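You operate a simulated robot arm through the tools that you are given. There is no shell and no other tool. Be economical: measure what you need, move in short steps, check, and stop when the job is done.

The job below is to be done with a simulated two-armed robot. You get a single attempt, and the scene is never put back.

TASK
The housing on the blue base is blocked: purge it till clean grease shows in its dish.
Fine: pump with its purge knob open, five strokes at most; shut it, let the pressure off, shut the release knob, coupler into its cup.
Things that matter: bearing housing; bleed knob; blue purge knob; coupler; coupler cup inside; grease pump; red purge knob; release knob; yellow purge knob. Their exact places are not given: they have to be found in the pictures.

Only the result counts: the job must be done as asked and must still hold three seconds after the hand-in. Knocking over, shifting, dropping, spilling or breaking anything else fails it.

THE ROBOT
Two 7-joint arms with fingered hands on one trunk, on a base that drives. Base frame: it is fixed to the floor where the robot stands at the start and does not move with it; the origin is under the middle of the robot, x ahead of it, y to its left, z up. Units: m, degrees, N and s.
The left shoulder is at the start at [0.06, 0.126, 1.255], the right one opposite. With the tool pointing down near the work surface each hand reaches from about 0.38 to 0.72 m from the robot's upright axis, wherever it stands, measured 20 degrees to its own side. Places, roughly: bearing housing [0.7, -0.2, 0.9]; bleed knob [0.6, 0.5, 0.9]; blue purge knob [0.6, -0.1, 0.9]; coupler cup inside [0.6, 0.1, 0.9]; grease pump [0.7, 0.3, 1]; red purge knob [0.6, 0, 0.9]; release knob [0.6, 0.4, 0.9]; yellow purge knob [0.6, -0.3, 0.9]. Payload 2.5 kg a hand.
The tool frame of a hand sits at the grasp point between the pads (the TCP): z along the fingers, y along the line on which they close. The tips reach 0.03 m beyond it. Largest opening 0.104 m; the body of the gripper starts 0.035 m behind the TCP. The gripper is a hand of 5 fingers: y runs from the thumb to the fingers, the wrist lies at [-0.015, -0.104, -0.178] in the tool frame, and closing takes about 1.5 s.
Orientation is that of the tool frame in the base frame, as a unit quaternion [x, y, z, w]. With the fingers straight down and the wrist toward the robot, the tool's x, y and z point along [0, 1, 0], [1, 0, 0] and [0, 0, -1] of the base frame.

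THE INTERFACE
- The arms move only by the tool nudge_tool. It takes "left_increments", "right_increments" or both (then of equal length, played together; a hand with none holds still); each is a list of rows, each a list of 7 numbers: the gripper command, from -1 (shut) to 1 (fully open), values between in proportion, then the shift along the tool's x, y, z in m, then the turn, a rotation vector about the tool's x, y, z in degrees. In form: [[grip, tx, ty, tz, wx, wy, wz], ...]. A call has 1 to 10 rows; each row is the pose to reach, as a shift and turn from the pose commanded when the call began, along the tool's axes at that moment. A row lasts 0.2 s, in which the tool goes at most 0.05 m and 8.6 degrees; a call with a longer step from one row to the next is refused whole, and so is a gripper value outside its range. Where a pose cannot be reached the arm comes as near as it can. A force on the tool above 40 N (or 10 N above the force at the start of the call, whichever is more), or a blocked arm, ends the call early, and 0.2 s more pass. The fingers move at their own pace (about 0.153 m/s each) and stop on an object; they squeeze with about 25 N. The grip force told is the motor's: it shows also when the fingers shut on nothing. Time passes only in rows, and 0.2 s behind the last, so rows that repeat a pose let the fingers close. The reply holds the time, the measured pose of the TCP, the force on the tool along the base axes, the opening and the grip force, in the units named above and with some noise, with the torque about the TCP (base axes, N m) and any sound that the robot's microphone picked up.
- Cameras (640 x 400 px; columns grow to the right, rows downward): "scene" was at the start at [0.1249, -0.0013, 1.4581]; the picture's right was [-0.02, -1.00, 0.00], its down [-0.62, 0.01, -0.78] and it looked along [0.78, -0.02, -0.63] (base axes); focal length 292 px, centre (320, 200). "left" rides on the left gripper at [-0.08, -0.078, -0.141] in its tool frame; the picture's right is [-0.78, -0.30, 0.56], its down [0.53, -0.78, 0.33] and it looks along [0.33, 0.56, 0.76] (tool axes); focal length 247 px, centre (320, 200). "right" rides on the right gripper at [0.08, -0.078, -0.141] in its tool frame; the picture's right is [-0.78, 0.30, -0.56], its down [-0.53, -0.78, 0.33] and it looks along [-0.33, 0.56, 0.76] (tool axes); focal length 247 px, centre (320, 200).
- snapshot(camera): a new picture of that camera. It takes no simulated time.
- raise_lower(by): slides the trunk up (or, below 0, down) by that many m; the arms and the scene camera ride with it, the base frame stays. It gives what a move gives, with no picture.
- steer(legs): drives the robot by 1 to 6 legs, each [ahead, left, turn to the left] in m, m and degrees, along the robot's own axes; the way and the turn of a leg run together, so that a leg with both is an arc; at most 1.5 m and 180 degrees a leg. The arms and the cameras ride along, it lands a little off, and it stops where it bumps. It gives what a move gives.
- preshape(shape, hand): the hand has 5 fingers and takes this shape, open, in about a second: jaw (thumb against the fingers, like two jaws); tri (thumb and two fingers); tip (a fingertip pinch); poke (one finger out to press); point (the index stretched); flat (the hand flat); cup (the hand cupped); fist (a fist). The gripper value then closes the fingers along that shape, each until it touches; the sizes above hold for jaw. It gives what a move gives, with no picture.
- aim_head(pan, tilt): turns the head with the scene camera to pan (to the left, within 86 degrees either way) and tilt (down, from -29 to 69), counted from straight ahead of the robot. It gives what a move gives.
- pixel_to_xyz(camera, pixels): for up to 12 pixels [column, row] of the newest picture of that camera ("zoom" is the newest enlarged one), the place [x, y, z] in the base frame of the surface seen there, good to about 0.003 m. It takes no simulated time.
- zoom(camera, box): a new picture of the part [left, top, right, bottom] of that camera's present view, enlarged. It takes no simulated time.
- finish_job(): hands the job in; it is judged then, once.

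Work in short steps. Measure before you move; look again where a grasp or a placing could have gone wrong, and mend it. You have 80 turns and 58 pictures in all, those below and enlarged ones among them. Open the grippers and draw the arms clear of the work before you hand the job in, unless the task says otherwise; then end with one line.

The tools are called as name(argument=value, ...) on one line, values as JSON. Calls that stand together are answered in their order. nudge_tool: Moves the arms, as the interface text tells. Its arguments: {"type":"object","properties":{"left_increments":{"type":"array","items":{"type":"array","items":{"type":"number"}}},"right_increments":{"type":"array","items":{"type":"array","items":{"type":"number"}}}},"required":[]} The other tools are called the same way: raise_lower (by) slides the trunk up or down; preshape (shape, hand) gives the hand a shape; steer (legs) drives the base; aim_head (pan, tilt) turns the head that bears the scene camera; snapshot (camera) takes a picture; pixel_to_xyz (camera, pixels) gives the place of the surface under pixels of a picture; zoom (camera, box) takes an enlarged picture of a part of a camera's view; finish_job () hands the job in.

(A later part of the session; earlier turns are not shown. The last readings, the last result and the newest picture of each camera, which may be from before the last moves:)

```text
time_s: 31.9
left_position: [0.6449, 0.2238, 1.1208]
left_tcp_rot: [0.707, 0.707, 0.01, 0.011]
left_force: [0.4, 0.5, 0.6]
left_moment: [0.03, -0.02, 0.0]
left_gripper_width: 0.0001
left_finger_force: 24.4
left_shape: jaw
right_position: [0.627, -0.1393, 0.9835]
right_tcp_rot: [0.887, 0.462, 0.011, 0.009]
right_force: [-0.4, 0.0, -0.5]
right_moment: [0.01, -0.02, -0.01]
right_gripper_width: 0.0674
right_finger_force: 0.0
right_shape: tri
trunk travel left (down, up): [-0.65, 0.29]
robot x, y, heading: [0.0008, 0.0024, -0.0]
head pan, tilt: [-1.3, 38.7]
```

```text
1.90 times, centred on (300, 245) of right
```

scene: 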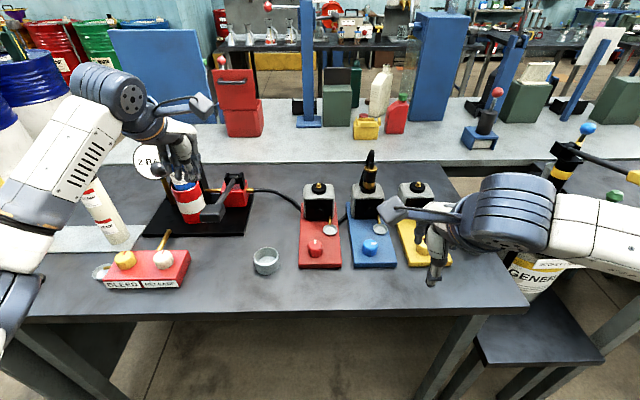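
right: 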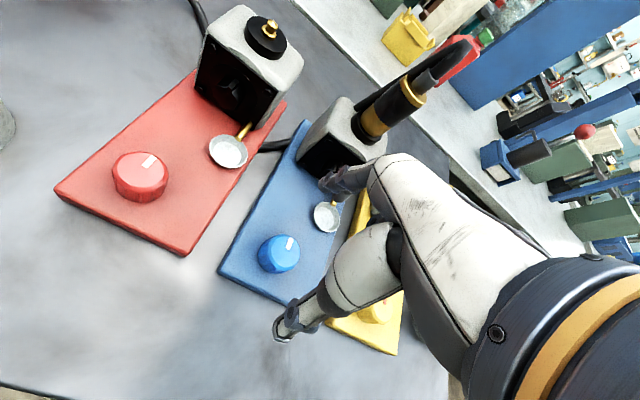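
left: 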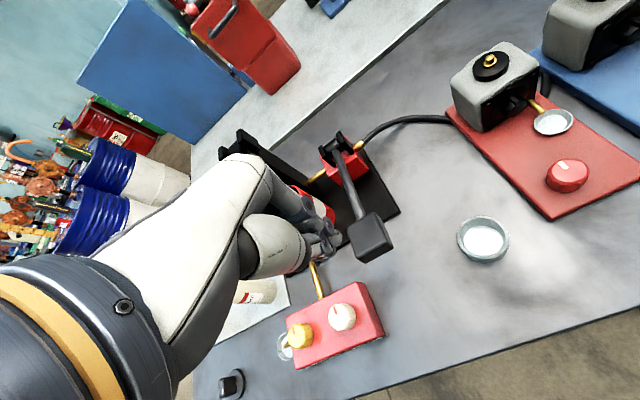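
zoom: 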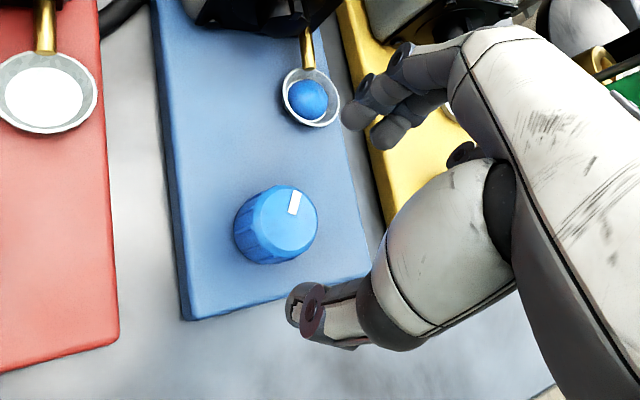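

About 30° remain. I grip again and turn to the stop.

nudge_tool(right_increments=[[0.2, 0, 0, 0.03, 0, 0, 0], [0.2, 0, 0, 0.06, 0, 0, 0], [0.2, 0, 0, 0.061, 0, 0, 0], [-0.5, 0, 0, 0.061, 0, 0, 0], [-1, 0, 0, 0.061, 0, 0, 0], [-1, 0, 0, 0.061, 0, 0, 0], [-1, 0, 0, 0.061, 0, 0, 0]])

nudge_tool(right_increments=[[-1, 0, 0, 0, 0, 0, -7], [-1, 0, 0, 0, 0, 0, -14], [-1, 0, 0, 0, 0, 0, -21], [-1, 0, 0, 0, 0, 0, -28], [-1, 0, 0, 0, 0, 0, -33], [-1, 0, 0, 0, 0, 0, -37], [-1, 0, 0, 0, 0, 0, -37]])

nudge_tool(right_increments=[[0, 0, 0, 0, 0, 0, 0], [0.3, 0, 0, 0, 0, 0, 0], [0.3, 0, 0, -0.03, 0, 0, 0], [0.3, 0, 0, -0.06, 0, 0, 0], [0.3, 0, -0.04, -0.08, 0, 0, 0], [0.3, -0.03, -0.08, -0.08, 0, 0, 0], [0.3, -0.05, -0.12, -0.08, 0, 0, 0], [0.3, -0.06, -0.15, -0.08, 0, 0, 0]])

zoom(camera="scene", box=[340, 200, 420, 265])

```text
time_s: 33.5
left_position: [0.6447, 0.223, 1.1207]
left_tcp_rot: [0.706, 0.708, 0.009, 0.013]
left_force: [1.0, -0.4, 0.0]
left_moment: [0.0, -0.02, -0.02]
left_gripper_width: 0.0
left_finger_force: 25.1
left_shape: jaw
right_position: [0.6293, -0.14, 0.9226]
right_tcp_rot: [0.886, 0.463, 0.012, 0.009]
right_force: [0.1, -1.6, -1.2]
right_moment: [-0.04, -0.03, 0.0]
right_gripper_width: 0.0293
right_finger_force: 25.0
right_shape: tri
trunk travel left (down, up): [-0.65, 0.29]
robot x, y, heading: [-0.0047, -0.0024, 0.0]
head pan, tilt: [-1.3, 38.7]
```

```text
time_s: 35.1
left_position: [0.6452, 0.222, 1.1207]
left_tcp_rot: [0.707, 0.707, 0.01, 0.012]
left_force: [-0.4, -0.5, -0.3]
left_moment: [0.0, -0.03, 0.0]
left_gripper_width: 0.0002
left_finger_force: 24.8
left_shape: jaw
right_position: [0.6285, -0.1415, 0.9221]
right_tcp_rot: [0.694, 0.719, 0.007, 0.013]
right_force: [0.5, -6.3, -2.1]
right_moment: [-0.13, 0.0, -0.26]
right_gripper_width: 0.0296
right_finger_force: 25.0
right_shape: tri
trunk travel left (down, up): [-0.65, 0.29]
robot x, y, heading: [0.0027, -0.0018, 0.1]
head pan, tilt: [-1.3, 38.7]
```

```text
time_s: 36.9
left_position: [0.6452, 0.2246, 1.1205]
left_tcp_rot: [0.707, 0.707, 0.009, 0.012]
left_force: [0.6, -0.1, -0.4]
left_moment: [-0.02, 0.0, -0.01]
left_gripper_width: 0.0
left_finger_force: 25.1
left_shape: jaw
right_position: [0.4797, -0.2037, 1.0003]
right_tcp_rot: [0.694, 0.72, 0.008, 0.012]
right_force: [-0.2, -1.0, 0.7]
right_moment: [-0.01, 0.02, 0.0]
right_gripper_width: 0.0674
right_finger_force: 0.0
right_shape: tri
trunk travel left (down, up): [-0.65, 0.29]
robot x, y, heading: [0.0012, 0.0043, 0.1]
head pan, tilt: [-1.3, 38.7]
```

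```text
6.15 times, centred on (380, 232) of scene
```

zoom: 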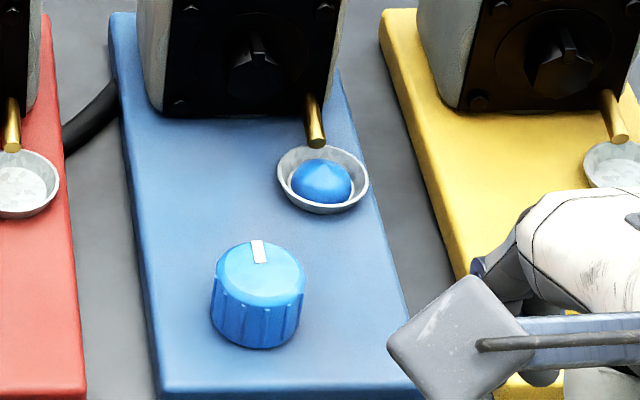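

The purge knob is shut, clean grease in the dish. Next the release knob with the left hand: I draw it up and back, shape it "tri", and measure the table edge to see how far I may drive.

nudge_tool(left_increments=[[-1, 0, -0.03, -0.03, 0, 0, 0], [-1, 0, -0.06, -0.06, 0, 0, 0], [-1, 0, -0.1, -0.08, 0, 0, 0], [-1, 0, -0.14, -0.08, 0, 0, 0], [-1, 0, -0.18, -0.08, 0, 0, 0]])

preshape(hand="left", shape="tri")

snapshot(camera="scene")

pixel_to_xyz(camera="scene", pixels=[[266, 305], [266, 330], [124, 262], [163, 258], [366, 207], [370, 179], [370, 168], [371, 156], [266, 262], [340, 300], [270, 273], [265, 248]])

```text
time_s: 38.1
left_position: [0.4616, 0.2227, 1.1958]
left_tcp_rot: [0.707, 0.707, 0.009, 0.012]
left_force: [0.5, 0.2, 0.3]
left_moment: [0.01, -0.03, 0.04]
left_gripper_width: 0.0
left_finger_force: 25.3
left_shape: jaw
right_position: [0.4793, -0.2028, 1.0008]
right_tcp_rot: [0.694, 0.72, 0.007, 0.012]
right_force: [-0.6, -0.4, 0.6]
right_moment: [0.0, 0.0, 0.05]
right_gripper_width: 0.067
right_finger_force: 0.1
right_shape: tri
trunk travel left (down, up): [-0.65, 0.29]
robot x, y, heading: [0.0026, 0.0009, -0.1]
head pan, tilt: [-1.3, 38.7]
```

```text
time_s: 39.0
left_position: [0.4624, 0.2217, 1.1959]
left_tcp_rot: [0.706, 0.708, 0.011, 0.012]
left_force: [-0.2, 0.0, 0.3]
left_moment: [0.0, -0.03, 0.01]
left_gripper_width: 0.1038
left_finger_force: 0.1
left_shape: tri
right_position: [0.4799, -0.2034, 1.0002]
right_tcp_rot: [0.694, 0.72, 0.007, 0.013]
right_force: [-0.1, -0.4, -0.5]
right_moment: [-0.02, -0.02, -0.03]
right_gripper_width: 0.0676
right_finger_force: 0.1
right_shape: tri
trunk travel left (down, up): [-0.65, 0.29]
robot x, y, heading: [0.003, -0.0044, -0.0]
head pan, tilt: [-1.3, 38.7]
```

```text
24 pictures are left
```

scene: 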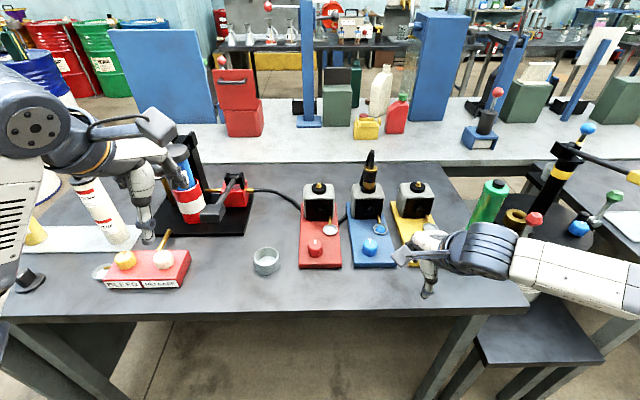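

```text
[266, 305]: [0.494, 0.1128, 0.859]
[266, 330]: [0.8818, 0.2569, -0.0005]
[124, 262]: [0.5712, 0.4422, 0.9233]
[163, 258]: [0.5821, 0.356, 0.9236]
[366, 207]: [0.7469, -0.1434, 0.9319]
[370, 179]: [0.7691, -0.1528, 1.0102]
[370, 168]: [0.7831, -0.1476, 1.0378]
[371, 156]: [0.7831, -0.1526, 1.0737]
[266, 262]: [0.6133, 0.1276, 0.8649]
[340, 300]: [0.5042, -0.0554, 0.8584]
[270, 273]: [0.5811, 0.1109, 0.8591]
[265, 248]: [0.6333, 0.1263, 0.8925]
```

The table edge is at x≈0.49. I drive 0.06 ahead and 0.13 left, which centres the release knob in the left arm's reach.

steer(legs=[[0.06, 0.13, 0]])

```text
time_s: 40.4
left_position: [0.5236, 0.3507, 1.1949]
left_tcp_rot: [0.706, 0.708, 0.01, 0.012]
left_force: [0.0, -0.4, 0.1]
left_moment: [-0.02, -0.03, 0.0]
left_gripper_width: 0.1037
left_finger_force: 0.1
left_shape: tri
right_position: [0.5402, -0.075, 1.0002]
right_tcp_rot: [0.694, 0.72, 0.007, 0.013]
right_force: [0.6, 0.2, -0.6]
right_moment: [0.0, -0.01, 0.06]
right_gripper_width: 0.0673
right_finger_force: 0.1
right_shape: tri
trunk travel left (down, up): [-0.65, 0.29]
robot x, y, heading: [0.0608, 0.1236, -0.2]
head pan, tilt: [-1.3, 38.7]
```

I move the left hand above the release knob, turned 45° counter-clockwise in preparation, and look.

nudge_tool(left_increments=[[0.3, 0.002, 0.02, 0.02, 0, 0, -7], [0.3, 0.004, 0.04, 0.05, 0, 0, -14], [0.3, 0.006, 0.058, 0.08, 0, 0, -21], [0.3, 0.006, 0.058, 0.12, 0, 0, -28], [0.3, 0.006, 0.058, 0.15, 0, 0, -35], [0.3, 0.006, 0.058, 0.18, 0, 0, -42], [0.3, 0.006, 0.058, 0.19, 0, 0, -45], [0.3, 0.006, 0.058, 0.19, 0, 0, -45]])

snapshot(camera="left")

pixel_to_xyz(camera="left", pixels=[[360, 250], [370, 250], [350, 250], [360, 240], [360, 260], [380, 260], [380, 240], [340, 260], [340, 270], [400, 250], [400, 230], [330, 290]])

```text
time_s: 42.2
left_position: [0.5868, 0.3559, 1.0078]
left_tcp_rot: [0.381, 0.924, 0.004, 0.014]
left_force: [-1.2, 0.7, 0.0]
left_moment: [0.0, -0.02, -0.05]
left_gripper_width: 0.0677
left_finger_force: 0.0
left_shape: tri
right_position: [0.5387, -0.0762, 1.0005]
right_tcp_rot: [0.694, 0.72, 0.007, 0.013]
right_force: [0.3, -0.2, -0.1]
right_moment: [0.03, 0.0, 0.0]
right_gripper_width: 0.0674
right_finger_force: 0.1
right_shape: tri
trunk travel left (down, up): [-0.65, 0.29]
robot x, y, heading: [0.0586, 0.1301, 0.2]
head pan, tilt: [-1.3, 38.7]
```

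```text
23 pictures are left
```

left: 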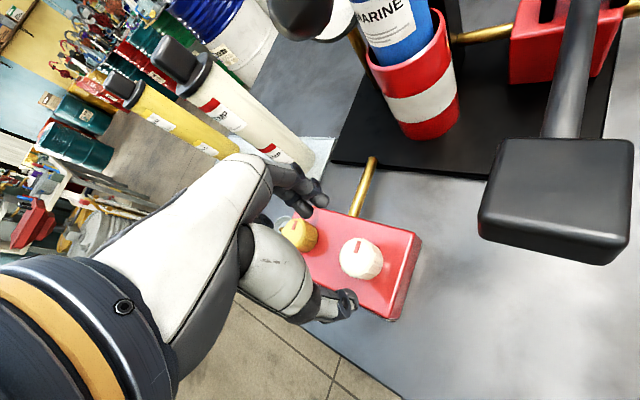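

```text
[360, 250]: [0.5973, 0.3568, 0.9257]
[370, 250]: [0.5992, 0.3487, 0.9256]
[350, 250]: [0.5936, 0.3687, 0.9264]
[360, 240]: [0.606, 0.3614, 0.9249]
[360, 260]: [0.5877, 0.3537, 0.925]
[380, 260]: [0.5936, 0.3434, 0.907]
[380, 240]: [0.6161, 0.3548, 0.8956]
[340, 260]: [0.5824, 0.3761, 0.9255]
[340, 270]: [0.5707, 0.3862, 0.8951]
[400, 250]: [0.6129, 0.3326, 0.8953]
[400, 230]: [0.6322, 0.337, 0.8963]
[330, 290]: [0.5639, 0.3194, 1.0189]
```

The release knob's top centre is about (0.588,0.356,0.925), block top 0.895. I go down with a narrower opening and close.

nudge_tool(left_increments=[[0.15, 0, 0, 0.03, 0, 0, 0], [0.1, 0, 0, 0.05, 0, 0, 0], [0.1, 0, 0, 0.07, 0, 0, 0], [0.1, 0, 0, 0.075, 0, 0, 0], [-0.4, 0, 0, 0.075, 0, 0, 0], [-1, 0, 0, 0.075, 0, 0, 0], [-1, 0, 0, 0.075, 0, 0, 0], [-1, 0, 0, 0.075, 0, 0, 0]])

nudge_tool(left_increments=[[-1, 0, 0, 0, 0, 0, 6], [-1, 0, 0, 0, 0, 0, 12], [-1, 0, 0, 0, 0, 0, 18], [-1, 0, 0, 0, 0, 0, 24], [-1, 0, 0, 0, 0, 0, 30], [-1, 0, 0, 0, 0, 0, 30]])

zoom(camera="left", box=[260, 170, 440, 310])

```text
time_s: 44.0
left_position: [0.5901, 0.3556, 0.9333]
left_tcp_rot: [0.382, 0.924, 0.005, 0.015]
left_force: [2.2, 0.3, -0.6]
left_moment: [0.04, -0.04, 0.0]
left_gripper_width: 0.0315
left_finger_force: 25.2
left_shape: tri
right_position: [0.5403, -0.0754, 0.9997]
right_tcp_rot: [0.694, 0.72, 0.007, 0.012]
right_force: [-0.8, 0.0, 0.5]
right_moment: [-0.03, 0.01, 0.01]
right_gripper_width: 0.0673
right_finger_force: 0.1
right_shape: tri
trunk travel left (down, up): [-0.65, 0.29]
robot x, y, heading: [0.0629, 0.129, 0.0]
head pan, tilt: [-1.3, 38.7]
```

```text
time_s: 45.4
left_position: [0.5882, 0.3563, 0.9323]
left_tcp_rot: [0.609, 0.793, 0.008, 0.013]
left_force: [-6.3, 2.9, -1.1]
left_moment: [0.01, 0.26, 0.05]
left_gripper_width: 0.0312
left_finger_force: 25.3
left_shape: tri
right_position: [0.5391, -0.0738, 1.0016]
right_tcp_rot: [0.694, 0.72, 0.007, 0.013]
right_force: [-0.1, -0.2, 0.3]
right_moment: [0.02, 0.0, -0.01]
right_gripper_width: 0.0674
right_finger_force: 0.1
right_shape: tri
trunk travel left (down, up): [-0.65, 0.29]
robot x, y, heading: [0.0586, 0.1281, -0.1]
head pan, tilt: [-1.3, 38.7]
```

```text
2.86 times, centred on (350, 240) of left
```

zoom: 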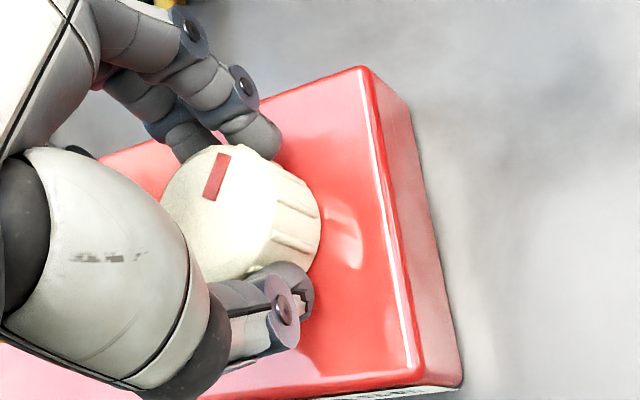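

Moment is small, so it appears to turn with the hand. I continue 40° more.

nudge_tool(left_increments=[[-1, 0, 0, 0, 0, 0, 7], [-1, 0, 0, 0, 0, 0, 14], [-1, 0, 0, 0, 0, 0, 21], [-1, 0, 0, 0, 0, 0, 28], [-1, 0, 0, 0, 0, 0, 35], [-1, 0, 0, 0, 0, 0, 35]])

nudge_tool(left_increments=[[0, 0, 0, 0, 0, 0, 0], [0.15, 0, 0, 0, 0, 0, 0], [0.15, 0, 0, -0.03, 0, 0, 0], [0.15, 0, 0, -0.06, 0, 0, -7], [0.15, 0, 0, -0.06, 0, 0, -14], [0.15, 0, 0, -0.06, 0, 0, -21], [0.15, 0, 0, -0.06, 0, 0, -28], [0.15, 0, 0, -0.06, 0, 0, -35], [0.15, 0, 0, -0.06, 0, 0, -40]])

zoom(camera="left", box=[240, 170, 440, 330])

```text
time_s: 46.8
left_position: [0.5883, 0.3569, 0.933]
left_tcp_rot: [0.819, 0.574, 0.012, 0.01]
left_force: [-11.9, 6.0, 0.3]
left_moment: [0.14, 0.44, 0.09]
left_gripper_width: 0.0307
left_finger_force: 24.9
left_shape: tri
right_position: [0.5384, -0.0747, 1.0009]
right_tcp_rot: [0.693, 0.72, 0.008, 0.014]
right_force: [-0.1, -0.6, -0.8]
right_moment: [-0.02, 0.04, 0.04]
right_gripper_width: 0.0672
right_finger_force: 0.1
right_shape: tri
trunk travel left (down, up): [-0.65, 0.29]
robot x, y, heading: [0.0592, 0.1298, -0.0]
head pan, tilt: [-1.3, 38.7]
```

```text
time_s: 48.8
left_position: [0.5873, 0.3555, 0.9935]
left_tcp_rot: [0.572, 0.82, 0.008, 0.014]
left_force: [-0.4, 0.4, -0.2]
left_moment: [0.01, 0.01, 0.04]
left_gripper_width: 0.0596
left_finger_force: 0.1
left_shape: tri
right_position: [0.5389, -0.0752, 1.0]
right_tcp_rot: [0.694, 0.72, 0.007, 0.013]
right_force: [0.1, 0.5, -0.6]
right_moment: [-0.01, -0.03, 0.02]
right_gripper_width: 0.0672
right_finger_force: 0.1
right_shape: tri
trunk travel left (down, up): [-0.65, 0.29]
robot x, y, heading: [0.0614, 0.1264, -0.1]
head pan, tilt: [-1.3, 38.7]
```

```text
2.50 times, centred on (340, 250) of left
```

zoom: 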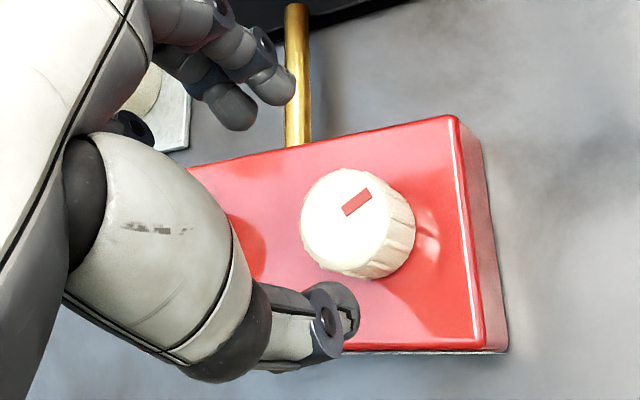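

Turned about 65°. I grip again and finish the quarter turn.

nudge_tool(left_increments=[[0.1, 0, 0, 0.03, 0, 0, 0], [0.1, 0, 0, 0.055, 0, 0, 0], [0.1, 0, 0, 0.061, 0, 0, 0], [-0.4, 0, 0, 0.061, 0, 0, 0], [-1, 0, 0, 0.061, 0, 0, 0], [-1, 0, 0, 0.061, 0, 0, 0], [-1, 0, 0, 0.061, 0, 0, 0]])

nudge_tool(left_increments=[[-1, 0, 0, 0, 0, 0, 7], [-1, 0, 0, 0, 0, 0, 14], [-1, 0, 0, 0, 0, 0, 21], [-1, 0, 0, 0, 0, 0, 27], [-1, 0, 0, 0, 0, 0, 31], [-1, 0, 0, 0, 0, 0, 31]])

nudge_tool(left_increments=[[0, 0, 0, 0, 0, 0, 0], [0.15, 0, 0, 0, 0, 0, 0], [0.15, 0, 0, -0.03, 0, 0, 0], [0.15, 0, 0, -0.06, 0, 0, 4], [0.15, 0, 0, -0.06, 0, 0, 12], [0.15, 0, 0, -0.06, 0, 0, 12]])

snapshot(camera="left")

```text
time_s: 50.4
left_position: [0.5891, 0.3559, 0.9301]
left_tcp_rot: [0.574, 0.819, 0.007, 0.014]
left_force: [0.4, -1.0, -2.3]
left_moment: [-0.04, 0.0, -0.02]
left_gripper_width: 0.0308
left_finger_force: 24.3
left_shape: tri
right_position: [0.5399, -0.0755, 0.9994]
right_tcp_rot: [0.694, 0.72, 0.007, 0.013]
right_force: [-0.5, 0.0, -0.2]
right_moment: [0.0, 0.01, 0.04]
right_gripper_width: 0.0671
right_finger_force: 0.0
right_shape: tri
trunk travel left (down, up): [-0.65, 0.29]
robot x, y, heading: [0.0595, 0.1284, 0.0]
head pan, tilt: [-1.3, 38.7]
```

```text
time_s: 51.8
left_position: [0.5902, 0.3569, 0.9312]
left_tcp_rot: [0.771, 0.636, 0.011, 0.01]
left_force: [-8.4, 1.2, -4.3]
left_moment: [0.02, 0.31, 0.05]
left_gripper_width: 0.0298
left_finger_force: 24.7
left_shape: tri
right_position: [0.5393, -0.0753, 0.9992]
right_tcp_rot: [0.694, 0.72, 0.007, 0.013]
right_force: [-0.2, 0.3, 0.3]
right_moment: [0.0, 0.02, -0.01]
right_gripper_width: 0.0673
right_finger_force: 0.0
right_shape: tri
trunk travel left (down, up): [-0.65, 0.29]
robot x, y, heading: [0.0627, 0.126, 0.0]
head pan, tilt: [-1.3, 38.7]
```

```text
time_s: 53.2
left_position: [0.588, 0.3558, 0.9922]
left_tcp_rot: [0.834, 0.552, 0.012, 0.01]
left_force: [-0.5, 0.3, 0.8]
left_moment: [0.02, 0.02, 0.01]
left_gripper_width: 0.0597
left_finger_force: 0.0
left_shape: tri
right_position: [0.5392, -0.0758, 1.0004]
right_tcp_rot: [0.694, 0.72, 0.007, 0.013]
right_force: [0.7, 0.1, 0.4]
right_moment: [0.03, -0.01, 0.02]
right_gripper_width: 0.0674
right_finger_force: 0.0
right_shape: tri
trunk travel left (down, up): [-0.65, 0.29]
robot x, y, heading: [0.0606, 0.128, 0.2]
head pan, tilt: [-1.3, 38.7]
```

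```text
20 pictures are left
```

left: 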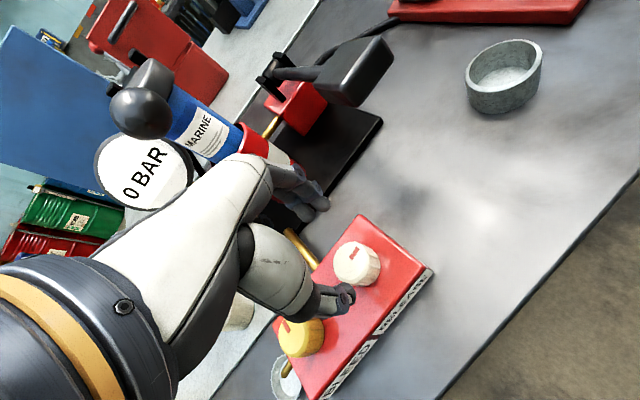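

The gauge reads 0 BAR and the mark is at 90°. Now I shut it: grip at this angle and turn 70° counter-clockwise, then regrip.

nudge_tool(left_increments=[[0.1, 0, 0, 0.03, 0, 0, 0], [0.1, 0, 0, 0.055, 0, 0, 0], [0.1, 0, 0, 0.06, 0, 0, 0], [-0.4, 0, 0, 0.06, 0, 0, 0], [-1, 0, 0, 0.06, 0, 0, 0], [-1, 0, 0, 0.06, 0, 0, 0], [-1, 0, 0, 0.06, 0, 0, 0]])

nudge_tool(left_increments=[[-1, 0, 0, 0, 0, 0, -7], [-1, 0, 0, 0, 0, 0, -14], [-1, 0, 0, 0, 0, 0, -21], [-1, 0, 0, 0, 0, 0, -28], [-1, 0, 0, 0, 0, 0, -35], [-1, 0, 0, 0, 0, 0, -42], [-1, 0, 0, 0, 0, 0, -49], [-1, 0, 0, 0, 0, 0, -56], [-1, 0, 0, 0, 0, 0, -63], [-1, 0, 0, 0, 0, 0, -67]])

nudge_tool(left_increments=[[-1, 0, 0, 0, 0, 0, 0], [0, 0, 0, 0, 0, 0, 0], [0.15, 0, 0, 0, 0, 0, 0], [0.15, 0, 0, -0.03, 0, 0, 0], [0.15, 0, 0, -0.06, 0, 0, 7], [0.15, 0, 0, -0.06, 0, 0, 14], [0.15, 0, 0, -0.06, 0, 0, 21], [0.15, 0, 0, -0.06, 0, 0, 28], [0.15, 0, 0, -0.06, 0, 0, 35], [0.15, 0, 0, -0.06, 0, 0, 38]])

zoom(camera="left", box=[240, 170, 440, 330])

```text
time_s: 54.8
left_position: [0.5891, 0.3565, 0.9316]
left_tcp_rot: [0.834, 0.552, 0.011, 0.009]
left_force: [-2.5, 0.1, -2.1]
left_moment: [0.0, 0.06, 0.02]
left_gripper_width: 0.0303
left_finger_force: 25.2
left_shape: tri
right_position: [0.538, -0.0757, 0.9999]
right_tcp_rot: [0.694, 0.72, 0.007, 0.013]
right_force: [0.2, 0.0, -0.1]
right_moment: [-0.01, 0.01, 0.03]
right_gripper_width: 0.0676
right_finger_force: 0.1
right_shape: tri
trunk travel left (down, up): [-0.65, 0.29]
robot x, y, heading: [0.0632, 0.1288, -0.1]
head pan, tilt: [-1.3, 38.7]
```

```text
time_s: 57.0
left_position: [0.5916, 0.3561, 0.9331]
left_tcp_rot: [0.39, 0.921, 0.005, 0.016]
left_force: [14.9, 3.6, -2.0]
left_moment: [0.26, -0.48, -0.11]
left_gripper_width: 0.0296
left_finger_force: 24.7
left_shape: tri
right_position: [0.541, -0.0755, 0.9988]
right_tcp_rot: [0.694, 0.72, 0.006, 0.012]
right_force: [-0.4, 0.1, 0.0]
right_moment: [-0.02, 0.0, 0.01]
right_gripper_width: 0.0675
right_finger_force: 0.1
right_shape: tri
trunk travel left (down, up): [-0.65, 0.29]
robot x, y, heading: [0.0611, 0.1261, -0.4]
head pan, tilt: [-1.3, 38.7]
```

```text
time_s: 59.2
left_position: [0.5875, 0.3556, 0.9915]
left_tcp_rot: [0.67, 0.742, 0.009, 0.013]
left_force: [0.1, -0.5, 0.1]
left_moment: [-0.02, -0.01, -0.02]
left_gripper_width: 0.0594
left_finger_force: 0.1
left_shape: tri
right_position: [0.5399, -0.075, 0.9998]
right_tcp_rot: [0.694, 0.72, 0.007, 0.013]
right_force: [0.7, -0.5, -0.3]
right_moment: [0.02, -0.02, -0.01]
right_gripper_width: 0.0671
right_finger_force: 0.0
right_shape: tri
trunk travel left (down, up): [-0.65, 0.29]
robot x, y, heading: [0.0637, 0.1295, 0.1]
head pan, tilt: [-1.3, 38.7]
```

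```text
2.50 times, centred on (340, 250) of left
```

zoom: 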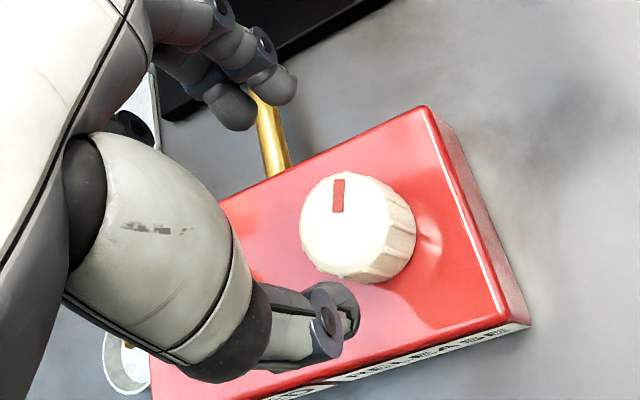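

About 20–25° remain. I grip again and turn to the stop, then lift clear.

nudge_tool(left_increments=[[0.1, 0, 0, 0.03, 0, 0, 0], [0.1, 0, 0, 0.055, 0, 0, 0], [0.1, 0, 0, 0.06, 0, 0, 0], [-0.4, 0, 0, 0.06, 0, 0, 0], [-1, 0, 0, 0.06, 0, 0, 0], [-1, 0, 0, 0.06, 0, 0, 0], [-1, 0, 0, 0.06, 0, 0, 0]])

nudge_tool(left_increments=[[-1, 0, 0, 0, 0, 0, -7], [-1, 0, 0, 0, 0, 0, -14], [-1, 0, 0, 0, 0, 0, -20], [-1, 0, 0, 0, 0, 0, -25], [-1, 0, 0, 0, 0, 0, -29], [-1, 0, 0, 0, 0, 0, -29]])

nudge_tool(left_increments=[[-0.5, 0, 0, 0, 0, 0, 0], [0, 0, 0, 0, 0, 0, 0], [0.15, 0, 0, 0, 0, 0, 0], [0.15, 0, 0, -0.03, 0, 0, 0], [0.15, 0, 0, -0.06, 0, 0, 7], [0.15, 0, 0, -0.06, 0, 0, 14], [0.15, 0, 0, -0.06, 0, 0, 21]])

zoom(camera="left", box=[240, 170, 440, 330])

```text
time_s: 60.8
left_position: [0.5892, 0.3562, 0.9323]
left_tcp_rot: [0.669, 0.743, 0.008, 0.013]
left_force: [-0.5, -0.4, -2.6]
left_moment: [-0.03, 0.0, -0.04]
left_gripper_width: 0.0303
left_finger_force: 25.4
left_shape: tri
right_position: [0.5392, -0.0754, 0.9991]
right_tcp_rot: [0.694, 0.72, 0.007, 0.013]
right_force: [0.3, -0.8, -0.5]
right_moment: [0.04, -0.02, 0.0]
right_gripper_width: 0.0673
right_finger_force: 0.1
right_shape: tri
trunk travel left (down, up): [-0.65, 0.29]
robot x, y, heading: [0.0604, 0.1279, -0.1]
head pan, tilt: [-1.3, 38.7]
```

```text
time_s: 62.2
left_position: [0.5918, 0.3554, 0.9314]
left_tcp_rot: [0.462, 0.887, 0.005, 0.015]
left_force: [10.3, -4.7, -7.0]
left_moment: [-0.05, -0.41, -0.3]
left_gripper_width: 0.0297
left_finger_force: 25.0
left_shape: tri
right_position: [0.5424, -0.0761, 0.9995]
right_tcp_rot: [0.694, 0.72, 0.007, 0.012]
right_force: [0.1, -0.6, 0.0]
right_moment: [0.0, 0.01, 0.0]
right_gripper_width: 0.0674
right_finger_force: 0.0
right_shape: tri
trunk travel left (down, up): [-0.65, 0.29]
robot x, y, heading: [0.0581, 0.1286, 0.2]
head pan, tilt: [-1.3, 38.7]
```

```text
time_s: 63.8
left_position: [0.5878, 0.3567, 0.9912]
left_tcp_rot: [0.616, 0.787, 0.009, 0.014]
left_force: [0.4, -0.1, 0.6]
left_moment: [0.01, 0.0, -0.01]
left_gripper_width: 0.0595
left_finger_force: 0.0
left_shape: tri
right_position: [0.5396, -0.0747, 0.9997]
right_tcp_rot: [0.694, 0.72, 0.008, 0.013]
right_force: [-0.6, 0.0, 0.1]
right_moment: [-0.01, 0.0, -0.03]
right_gripper_width: 0.0675
right_finger_force: 0.1
right_shape: tri
trunk travel left (down, up): [-0.65, 0.29]
robot x, y, heading: [0.0599, 0.1305, -0.1]
head pan, tilt: [-1.3, 38.7]
```

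```text
2.50 times, centred on (340, 250) of left
```

zoom: 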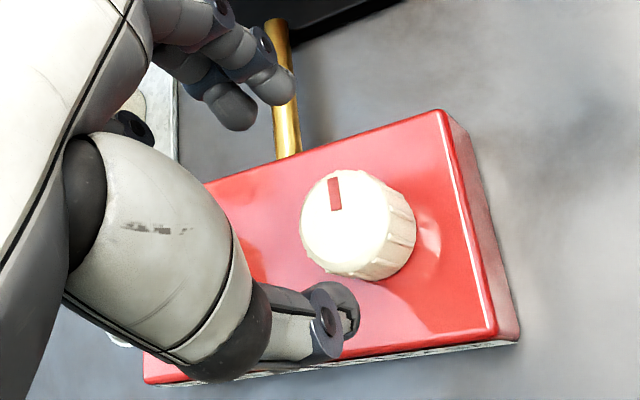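

The release knob is back at its stop, aligned with its pipe. Now I raise and draw back both hands, then drive right so the coupler is in the right arm's reach.

nudge_tool(left_increments=[[0.15, 0, 0, -0.04, 0, 0, 0], [0.15, 0, 0, -0.08, 0, 0, 0], [0.15, 0, -0.03, -0.12, 0, 0, 7], [0.15, 0, -0.06, -0.15, 0, 0, 13], [0.15, 0, -0.1, -0.15, 0, 0, 13], [0.15, 0, -0.13, -0.15, 0, 0, 13]], right_increments=[[0.3, 0, 0, -0.04, 0, 0, 0], [0.3, 0, 0, -0.08, 0, 0, 0], [0.3, 0, -0.02, -0.12, 0, 0, 0], [0.3, 0, -0.03, -0.15, 0, 0, 0], [0.3, 0, -0.03, -0.15, 0, 0, 0], [0.3, 0, -0.03, -0.15, 0, 0, 0]])

steer(legs=[[0.03, -0.16, 0]])

snapshot(camera="right")

zoom(camera="scene", box=[250, 110, 450, 250])

```text
time_s: 65.2
left_position: [0.4558, 0.3243, 1.1387]
left_tcp_rot: [0.701, 0.713, 0.009, 0.011]
left_force: [-1.3, 0.1, 0.6]
left_moment: [0.0, 0.0, 0.04]
left_gripper_width: 0.0593
left_finger_force: 0.0
left_shape: tri
right_position: [0.5059, -0.075, 1.149]
right_tcp_rot: [0.694, 0.719, 0.007, 0.013]
right_force: [0.2, -0.2, -0.1]
right_moment: [0.0, 0.0, -0.01]
right_gripper_width: 0.0675
right_finger_force: 0.1
right_shape: tri
trunk travel left (down, up): [-0.65, 0.29]
robot x, y, heading: [0.058, 0.1304, -0.2]
head pan, tilt: [-1.3, 38.7]
```

```text
time_s: 66.6
left_position: [0.4846, 0.1657, 1.139]
left_tcp_rot: [0.7, 0.714, 0.01, 0.013]
left_force: [-0.8, 0.1, -0.3]
left_moment: [-0.03, 0.0, 0.02]
left_gripper_width: 0.0596
left_finger_force: 0.0
left_shape: tri
right_position: [0.5362, -0.2337, 1.1485]
right_tcp_rot: [0.694, 0.72, 0.007, 0.012]
right_force: [-0.7, -0.2, -0.2]
right_moment: [0.01, 0.04, -0.03]
right_gripper_width: 0.0673
right_finger_force: 0.0
right_shape: tri
trunk travel left (down, up): [-0.65, 0.29]
robot x, y, heading: [0.0946, -0.0313, -0.1]
head pan, tilt: [-1.3, 38.7]
```

```text
17 pictures are left
```

right: 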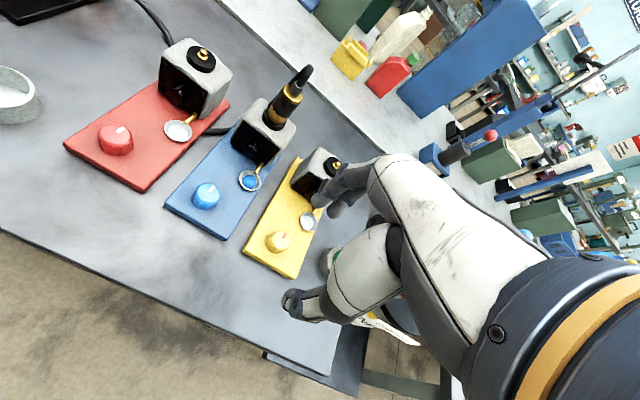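

```text
2.86 times, centred on (350, 180) of scene
```

zoom: 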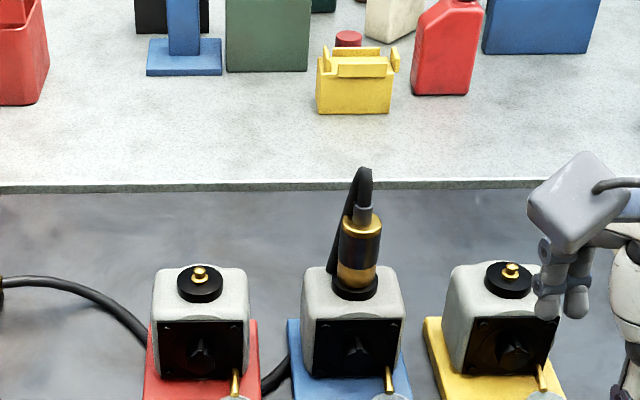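

The coupler stands upright with the hose rising and bending back. I measure it.

pixel_to_xyz(camera="zoom", pixels=[[357, 275], [357, 250], [362, 222], [343, 240], [380, 240], [363, 213], [364, 195], [365, 172], [340, 230], [355, 290], [300, 285], [352, 275]])

pixel_to_xyz(camera="right", pixels=[[284, 103], [291, 93], [299, 79], [306, 69], [276, 110], [275, 120], [278, 100], [295, 105], [305, 80], [293, 76]])

zoom(camera="right", box=[220, 50, 350, 150])

```text
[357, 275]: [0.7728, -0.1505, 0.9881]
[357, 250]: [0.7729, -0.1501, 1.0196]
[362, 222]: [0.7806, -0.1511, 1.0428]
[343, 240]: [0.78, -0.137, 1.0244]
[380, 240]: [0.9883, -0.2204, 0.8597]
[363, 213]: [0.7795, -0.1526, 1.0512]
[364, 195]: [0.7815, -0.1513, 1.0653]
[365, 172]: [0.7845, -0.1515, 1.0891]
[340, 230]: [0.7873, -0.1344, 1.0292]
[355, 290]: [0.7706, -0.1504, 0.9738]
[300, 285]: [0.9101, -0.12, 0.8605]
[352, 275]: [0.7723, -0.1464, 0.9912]
```

```text
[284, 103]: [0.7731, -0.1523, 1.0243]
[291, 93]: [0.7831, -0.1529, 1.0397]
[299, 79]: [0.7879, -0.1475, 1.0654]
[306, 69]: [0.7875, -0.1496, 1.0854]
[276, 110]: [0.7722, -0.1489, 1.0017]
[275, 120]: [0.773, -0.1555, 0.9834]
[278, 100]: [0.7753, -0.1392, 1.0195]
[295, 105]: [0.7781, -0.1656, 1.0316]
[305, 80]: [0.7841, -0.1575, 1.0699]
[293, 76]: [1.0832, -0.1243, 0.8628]
```

```text
4.00 times, centred on (285, 100) of right
```

zoom: 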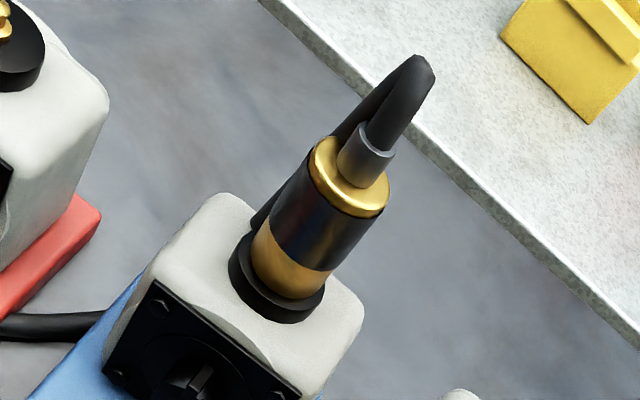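

Coupler axis is about (0.786,-0.151), radius 0.014, body z 0.985–1.045, hose at its back left. I will grip it from the front-right, tilted, so thumb and fingers straddle it clear of the hose: first yaw 57°.

nudge_tool(right_increments=[[0.3, 0.0, 0.01, 0, 0, 0, 7], [0.3, 0.0, 0.02, 0, 0, 0, 14], [0.3, 0.0, 0.03, 0, 0, 0, 21], [0.3, 0.005, 0.04, 0, 0, 0, 28], [0.3, 0.01, 0.05, 0, 0, 0, 35], [0.3, 0.015, 0.06, 0, 0, 0, 42], [0.3, 0.02, 0.07, 0, 0, 0, 49], [0.3, 0.02, 0.08, 0, 0, 0, 57], [0.3, 0.02, 0.08, 0, 0, 0, 57]])

nudge_tool(right_increments=[[0.3, 0, 0, 0, 0, 7, 0], [0.3, 0, 0, 0, 0, 14, 0], [0.3, 0, 0, 0, 0, 21, 0], [0.3, 0, 0, 0, 0, 28, 0], [0.3, 0, 0, 0, 0, 35, 0], [0.3, 0, 0, 0, 0, 40, 0], [0.3, 0, 0, 0, 0, 40, 0]])

```text
time_s: 68.6
left_position: [0.4858, 0.1661, 1.1382]
left_tcp_rot: [0.701, 0.713, 0.01, 0.013]
left_force: [-0.7, 0.9, -0.1]
left_moment: [-0.02, -0.01, -0.01]
left_gripper_width: 0.06
left_finger_force: 0.1
left_shape: tri
right_position: [0.6143, -0.2108, 1.1516]
right_tcp_rot: [0.954, 0.301, 0.013, 0.008]
right_force: [0.1, -0.3, -0.9]
right_moment: [0.03, 0.0, 0.0]
right_gripper_width: 0.0672
right_finger_force: 0.0
right_shape: tri
trunk travel left (down, up): [-0.65, 0.29]
robot x, y, heading: [0.0933, -0.0304, 0.2]
head pan, tilt: [-1.3, 38.7]
```

```text
time_s: 70.2
left_position: [0.4856, 0.1668, 1.1374]
left_tcp_rot: [0.7, 0.714, 0.01, 0.013]
left_force: [-0.7, 1.0, 0.5]
left_moment: [0.02, 0.02, -0.02]
left_gripper_width: 0.0596
left_finger_force: 0.0
left_shape: tri
right_position: [0.6156, -0.21, 1.1504]
right_tcp_rot: [0.891, 0.286, 0.339, -0.097]
right_force: [-0.5, 0.4, -0.5]
right_moment: [0.0, -0.04, 0.02]
right_gripper_width: 0.0671
right_finger_force: 0.0
right_shape: tri
trunk travel left (down, up): [-0.65, 0.29]
robot x, y, heading: [0.0915, -0.0324, 0.2]
head pan, tilt: [-1.3, 38.7]
```

The orientation is as wanted (tilt ~41°). I move to a standoff 0.10 m short of the coupler along the tool axis and look.

nudge_tool(right_increments=[[0.3, 0.013, 0.012, 0.025, 0, 0, 0], [0.3, 0.026, 0.024, 0.05, 0, 0, 0], [0.3, 0.04, 0.036, 0.075, 0, 0, 0], [0.3, 0.0526, 0.0467, 0.1, 0, 0, 0], [0.3, 0.0526, 0.0467, 0.1, 0, 0, 0]])

snapshot(camera="right")

pixel_to_xyz(camera="right", pixels=[[280, 220], [270, 220], [290, 220], [280, 200], [280, 240], [260, 220], [300, 220], [260, 240], [300, 240], [300, 200], [320, 240], [240, 220]])

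```text
time_s: 71.4
left_position: [0.4844, 0.1666, 1.1386]
left_tcp_rot: [0.7, 0.714, 0.01, 0.012]
left_force: [0.3, 0.0, 0.9]
left_moment: [0.01, -0.01, 0.03]
left_gripper_width: 0.0596
left_finger_force: 0.0
left_shape: tri
right_position: [0.729, -0.1886, 1.1101]
right_tcp_rot: [0.891, 0.287, 0.338, -0.096]
right_force: [-0.2, 0.2, -0.7]
right_moment: [0.03, 0.01, 0.0]
right_gripper_width: 0.0673
right_finger_force: 0.0
right_shape: tri
trunk travel left (down, up): [-0.65, 0.29]
robot x, y, heading: [0.0954, -0.0294, 0.2]
head pan, tilt: [-1.3, 38.7]
```

```text
14 pictures are left
```

right: 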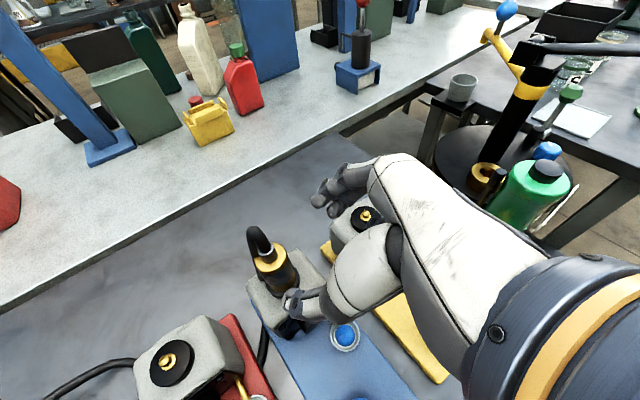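

```text
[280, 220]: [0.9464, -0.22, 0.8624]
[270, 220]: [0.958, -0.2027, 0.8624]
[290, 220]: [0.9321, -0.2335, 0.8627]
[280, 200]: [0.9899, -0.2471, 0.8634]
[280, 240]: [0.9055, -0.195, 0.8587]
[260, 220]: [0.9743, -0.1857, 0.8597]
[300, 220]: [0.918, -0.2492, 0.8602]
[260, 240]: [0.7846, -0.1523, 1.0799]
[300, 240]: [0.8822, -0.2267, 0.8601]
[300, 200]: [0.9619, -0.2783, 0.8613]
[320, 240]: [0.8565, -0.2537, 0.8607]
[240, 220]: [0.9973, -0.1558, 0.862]
```

The computed grip point projects to (272,260), right on the coupler's body. I advance 0.10 m along the tool axis and close.

nudge_tool(right_increments=[[0.3, 0, 0, 0.025, 0, 0, 0], [0.3, 0, 0, 0.05, 0, 0, 0], [0.3, 0, 0, 0.075, 0, 0, 0], [0.3, 0, 0, 0.1, 0, 0, 0], [0.3, 0, 0, 0.1, 0, 0, 0]])

snapshot(camera="right")

```text
time_s: 72.6
left_position: [0.4864, 0.1658, 1.1384]
left_tcp_rot: [0.7, 0.714, 0.01, 0.013]
left_force: [0.3, -0.3, -0.7]
left_moment: [-0.01, 0.0, 0.0]
left_gripper_width: 0.0595
left_finger_force: 0.0
left_shape: tri
right_position: [0.7823, -0.151, 1.0348]
right_tcp_rot: [0.892, 0.285, 0.338, -0.097]
right_force: [-0.4, 0.5, -0.1]
right_moment: [-0.02, 0.05, 0.01]
right_gripper_width: 0.0676
right_finger_force: 0.1
right_shape: tri
trunk travel left (down, up): [-0.65, 0.29]
robot x, y, heading: [0.0914, -0.0327, -0.0]
head pan, tilt: [-1.3, 38.7]
```

```text
13 pictures are left
```

right: 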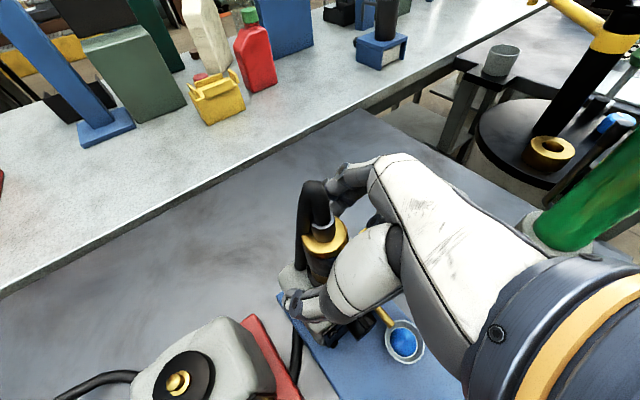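

The coupler is between thumb and fingers. I close on it.

nudge_tool(right_increments=[[0, 0, 0, 0, 0, 0, 0], [-0.3, 0, 0, 0, 0, 0, 0], [-0.6, 0, 0, 0, 0, 0, 0], [-1, 0, 0, 0, 0, 0, 0], [-1, 0, 0, 0, 0, 0, 0], [-1, 0, 0, 0, 0, 0, 0]])

zoom(camera="right", box=[240, 160, 440, 340])

```text
time_s: 74.0
left_position: [0.4862, 0.1663, 1.1384]
left_tcp_rot: [0.7, 0.714, 0.01, 0.012]
left_force: [0.1, -0.1, -0.4]
left_moment: [0.0, 0.02, 0.0]
left_gripper_width: 0.0595
left_finger_force: 0.0
left_shape: tri
right_position: [0.7825, -0.1514, 1.0346]
right_tcp_rot: [0.891, 0.286, 0.338, -0.095]
right_force: [1.5, -0.8, 1.3]
right_moment: [0.0, -0.03, 0.03]
right_gripper_width: 0.0217
right_finger_force: 25.6
right_shape: tri
trunk travel left (down, up): [-0.65, 0.29]
robot x, y, heading: [0.0897, -0.0304, 0.1]
head pan, tilt: [-1.3, 38.7]
```

```text
2.22 times, centred on (340, 250) of right
```

zoom: 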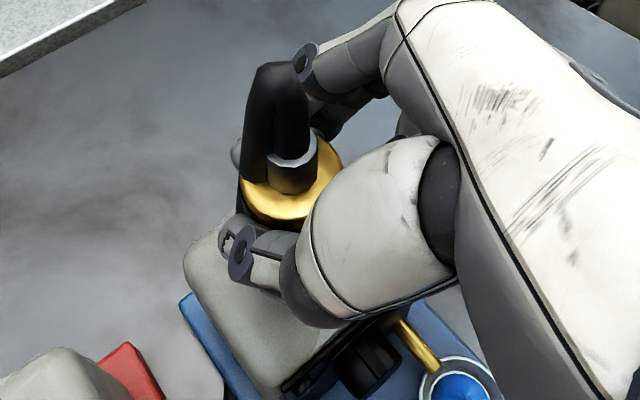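

It is gripped (width 0.022). I pull straight up in small steps.

nudge_tool(right_increments=[[-1, 0.0033, 0, -0.0038, 0, 0, 0], [-1, 0.0066, 0, -0.0075, 0, 0, 0], [-1, 0.0132, 0, -0.015, 0, 0, 0], [-1, 0.0198, 0, -0.0225, 0, 0, 0], [-1, 0.033, 0.001, -0.0375, 0, 0, 0], [-1, 0.0462, 0.001, -0.0525, 0, 0, 0], [-1, 0.0462, 0.001, -0.0525, 0, 0, 0]])

snapshot(camera="scene")

```text
time_s: 75.6
left_position: [0.4852, 0.1664, 1.1386]
left_tcp_rot: [0.7, 0.714, 0.01, 0.012]
left_force: [0.0, 1.3, 0.7]
left_moment: [0.03, 0.0, 0.03]
left_gripper_width: 0.0596
left_finger_force: 0.1
left_shape: tri
right_position: [0.7831, -0.1518, 1.1061]
right_tcp_rot: [0.892, 0.286, 0.338, -0.096]
right_force: [-0.7, -0.1, -0.1]
right_moment: [-0.01, 0.0, 0.01]
right_gripper_width: 0.0164
right_finger_force: 25.0
right_shape: tri
trunk travel left (down, up): [-0.65, 0.29]
robot x, y, heading: [0.0907, -0.0338, 0.0]
head pan, tilt: [-1.3, 38.7]
```

```text
11 pictures are left
```

scene: 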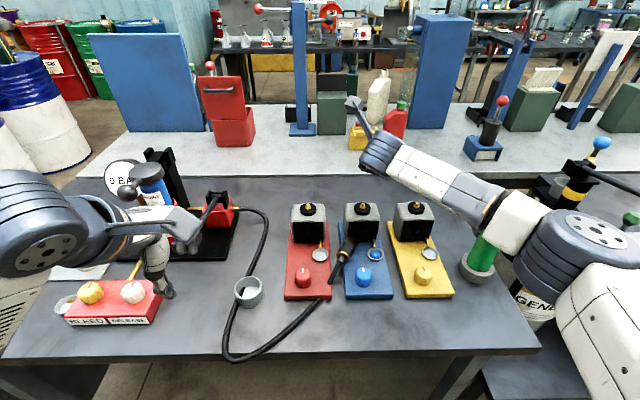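

The coupler came off but slipped from the hand; it lies at about (345,250) by the blue housing. I lift the hand back and look closely.

zoom(camera="scene", box=[220, 190, 420, 330])

pixel_to_xyz(camera="zoom", pixels=[[408, 170], [402, 185], [395, 200], [385, 222], [370, 250], [360, 275], [340, 310], [300, 355], [425, 190], [92, 325], [60, 320], [124, 320]])

```text
2.86 times, centred on (320, 260) of scene
```

zoom: 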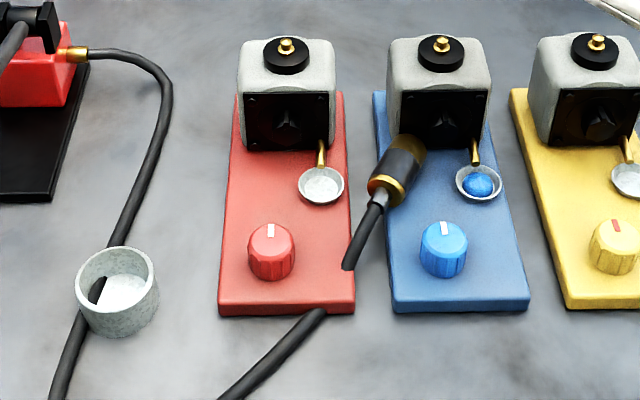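

```text
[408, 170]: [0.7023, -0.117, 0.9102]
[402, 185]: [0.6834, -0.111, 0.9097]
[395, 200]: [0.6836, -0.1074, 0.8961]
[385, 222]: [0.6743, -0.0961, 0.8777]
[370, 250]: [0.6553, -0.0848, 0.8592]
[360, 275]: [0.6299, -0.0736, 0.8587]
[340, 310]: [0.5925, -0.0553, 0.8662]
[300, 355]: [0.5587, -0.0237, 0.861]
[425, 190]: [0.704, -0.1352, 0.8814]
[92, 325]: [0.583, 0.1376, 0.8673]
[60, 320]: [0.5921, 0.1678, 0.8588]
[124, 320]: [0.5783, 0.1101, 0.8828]
```

The coupler fell onto the blue plate: tail near (0.683,-0.108), mouth near (0.73,-0.13), against the housing front. I open the hand, draw it back upright, and then look at the coupler closely.

nudge_tool(right_increments=[[-0.3, -0.011, -0.007, -0.022, 0, 0, 0], [0.2, -0.022, -0.014, -0.043, 0, -6, 0], [0.3, -0.033, -0.021, -0.065, 0, -13, 0], [0.3, -0.045, -0.028, -0.086, 0, -20, 0], [0.3, -0.056, -0.035, -0.108, 0, -27, 0], [0.3, -0.068, -0.043, -0.13, 0, -34, 0], [0.3, -0.079, -0.05, -0.151, 0, -41, 0], [0.3, -0.079, -0.05, -0.151, 0, -41, 0]])

nudge_tool(right_increments=[[0.3, 0, 0, 0, 0, 0, -8], [0.3, 0, 0, 0, 0, 0, -16], [0.3, 0, 0, 0, 0, 0, -24], [0.3, 0, 0, 0, 0, 0, -32], [0.3, 0, 0, 0, 0, 0, -40], [0.3, 0, 0, 0, 0, 0, -48], [0.3, 0, 0, 0, 0, 0, -55], [0.3, 0, 0, 0, 0, 0, -55]])

snapshot(camera="right")

```text
time_s: 77.4
left_position: [0.4854, 0.1666, 1.1381]
left_tcp_rot: [0.7, 0.714, 0.011, 0.013]
left_force: [-0.2, 0.5, 0.2]
left_moment: [-0.02, -0.01, 0.0]
left_gripper_width: 0.0597
left_finger_force: 0.2
left_shape: tri
right_position: [0.6246, -0.202, 1.1653]
right_tcp_rot: [0.954, 0.301, 0.003, 0.009]
right_force: [0.6, 0.2, -0.5]
right_moment: [0.01, 0.02, 0.02]
right_gripper_width: 0.0673
right_finger_force: 0.1
right_shape: tri
trunk travel left (down, up): [-0.65, 0.29]
robot x, y, heading: [0.0873, -0.0303, 0.2]
head pan, tilt: [-1.3, 38.7]
```

```text
time_s: 79.2
left_position: [0.486, 0.1668, 1.1385]
left_tcp_rot: [0.7, 0.714, 0.01, 0.013]
left_force: [-0.3, 0.1, 0.5]
left_moment: [0.01, -0.02, 0.0]
left_gripper_width: 0.0594
left_finger_force: 0.1
left_shape: tri
right_position: [0.6242, -0.2006, 1.1659]
right_tcp_rot: [0.705, 0.709, -0.001, 0.011]
right_force: [0.4, 0.0, 0.4]
right_moment: [-0.03, 0.01, 0.03]
right_gripper_width: 0.0672
right_finger_force: 0.0
right_shape: tri
trunk travel left (down, up): [-0.65, 0.29]
robot x, y, heading: [0.0899, -0.029, 0.2]
head pan, tilt: [-1.3, 38.7]
```

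```text
9 pictures are left
```

right: 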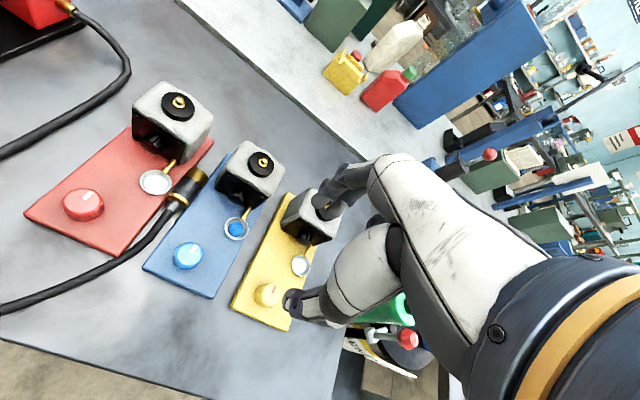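

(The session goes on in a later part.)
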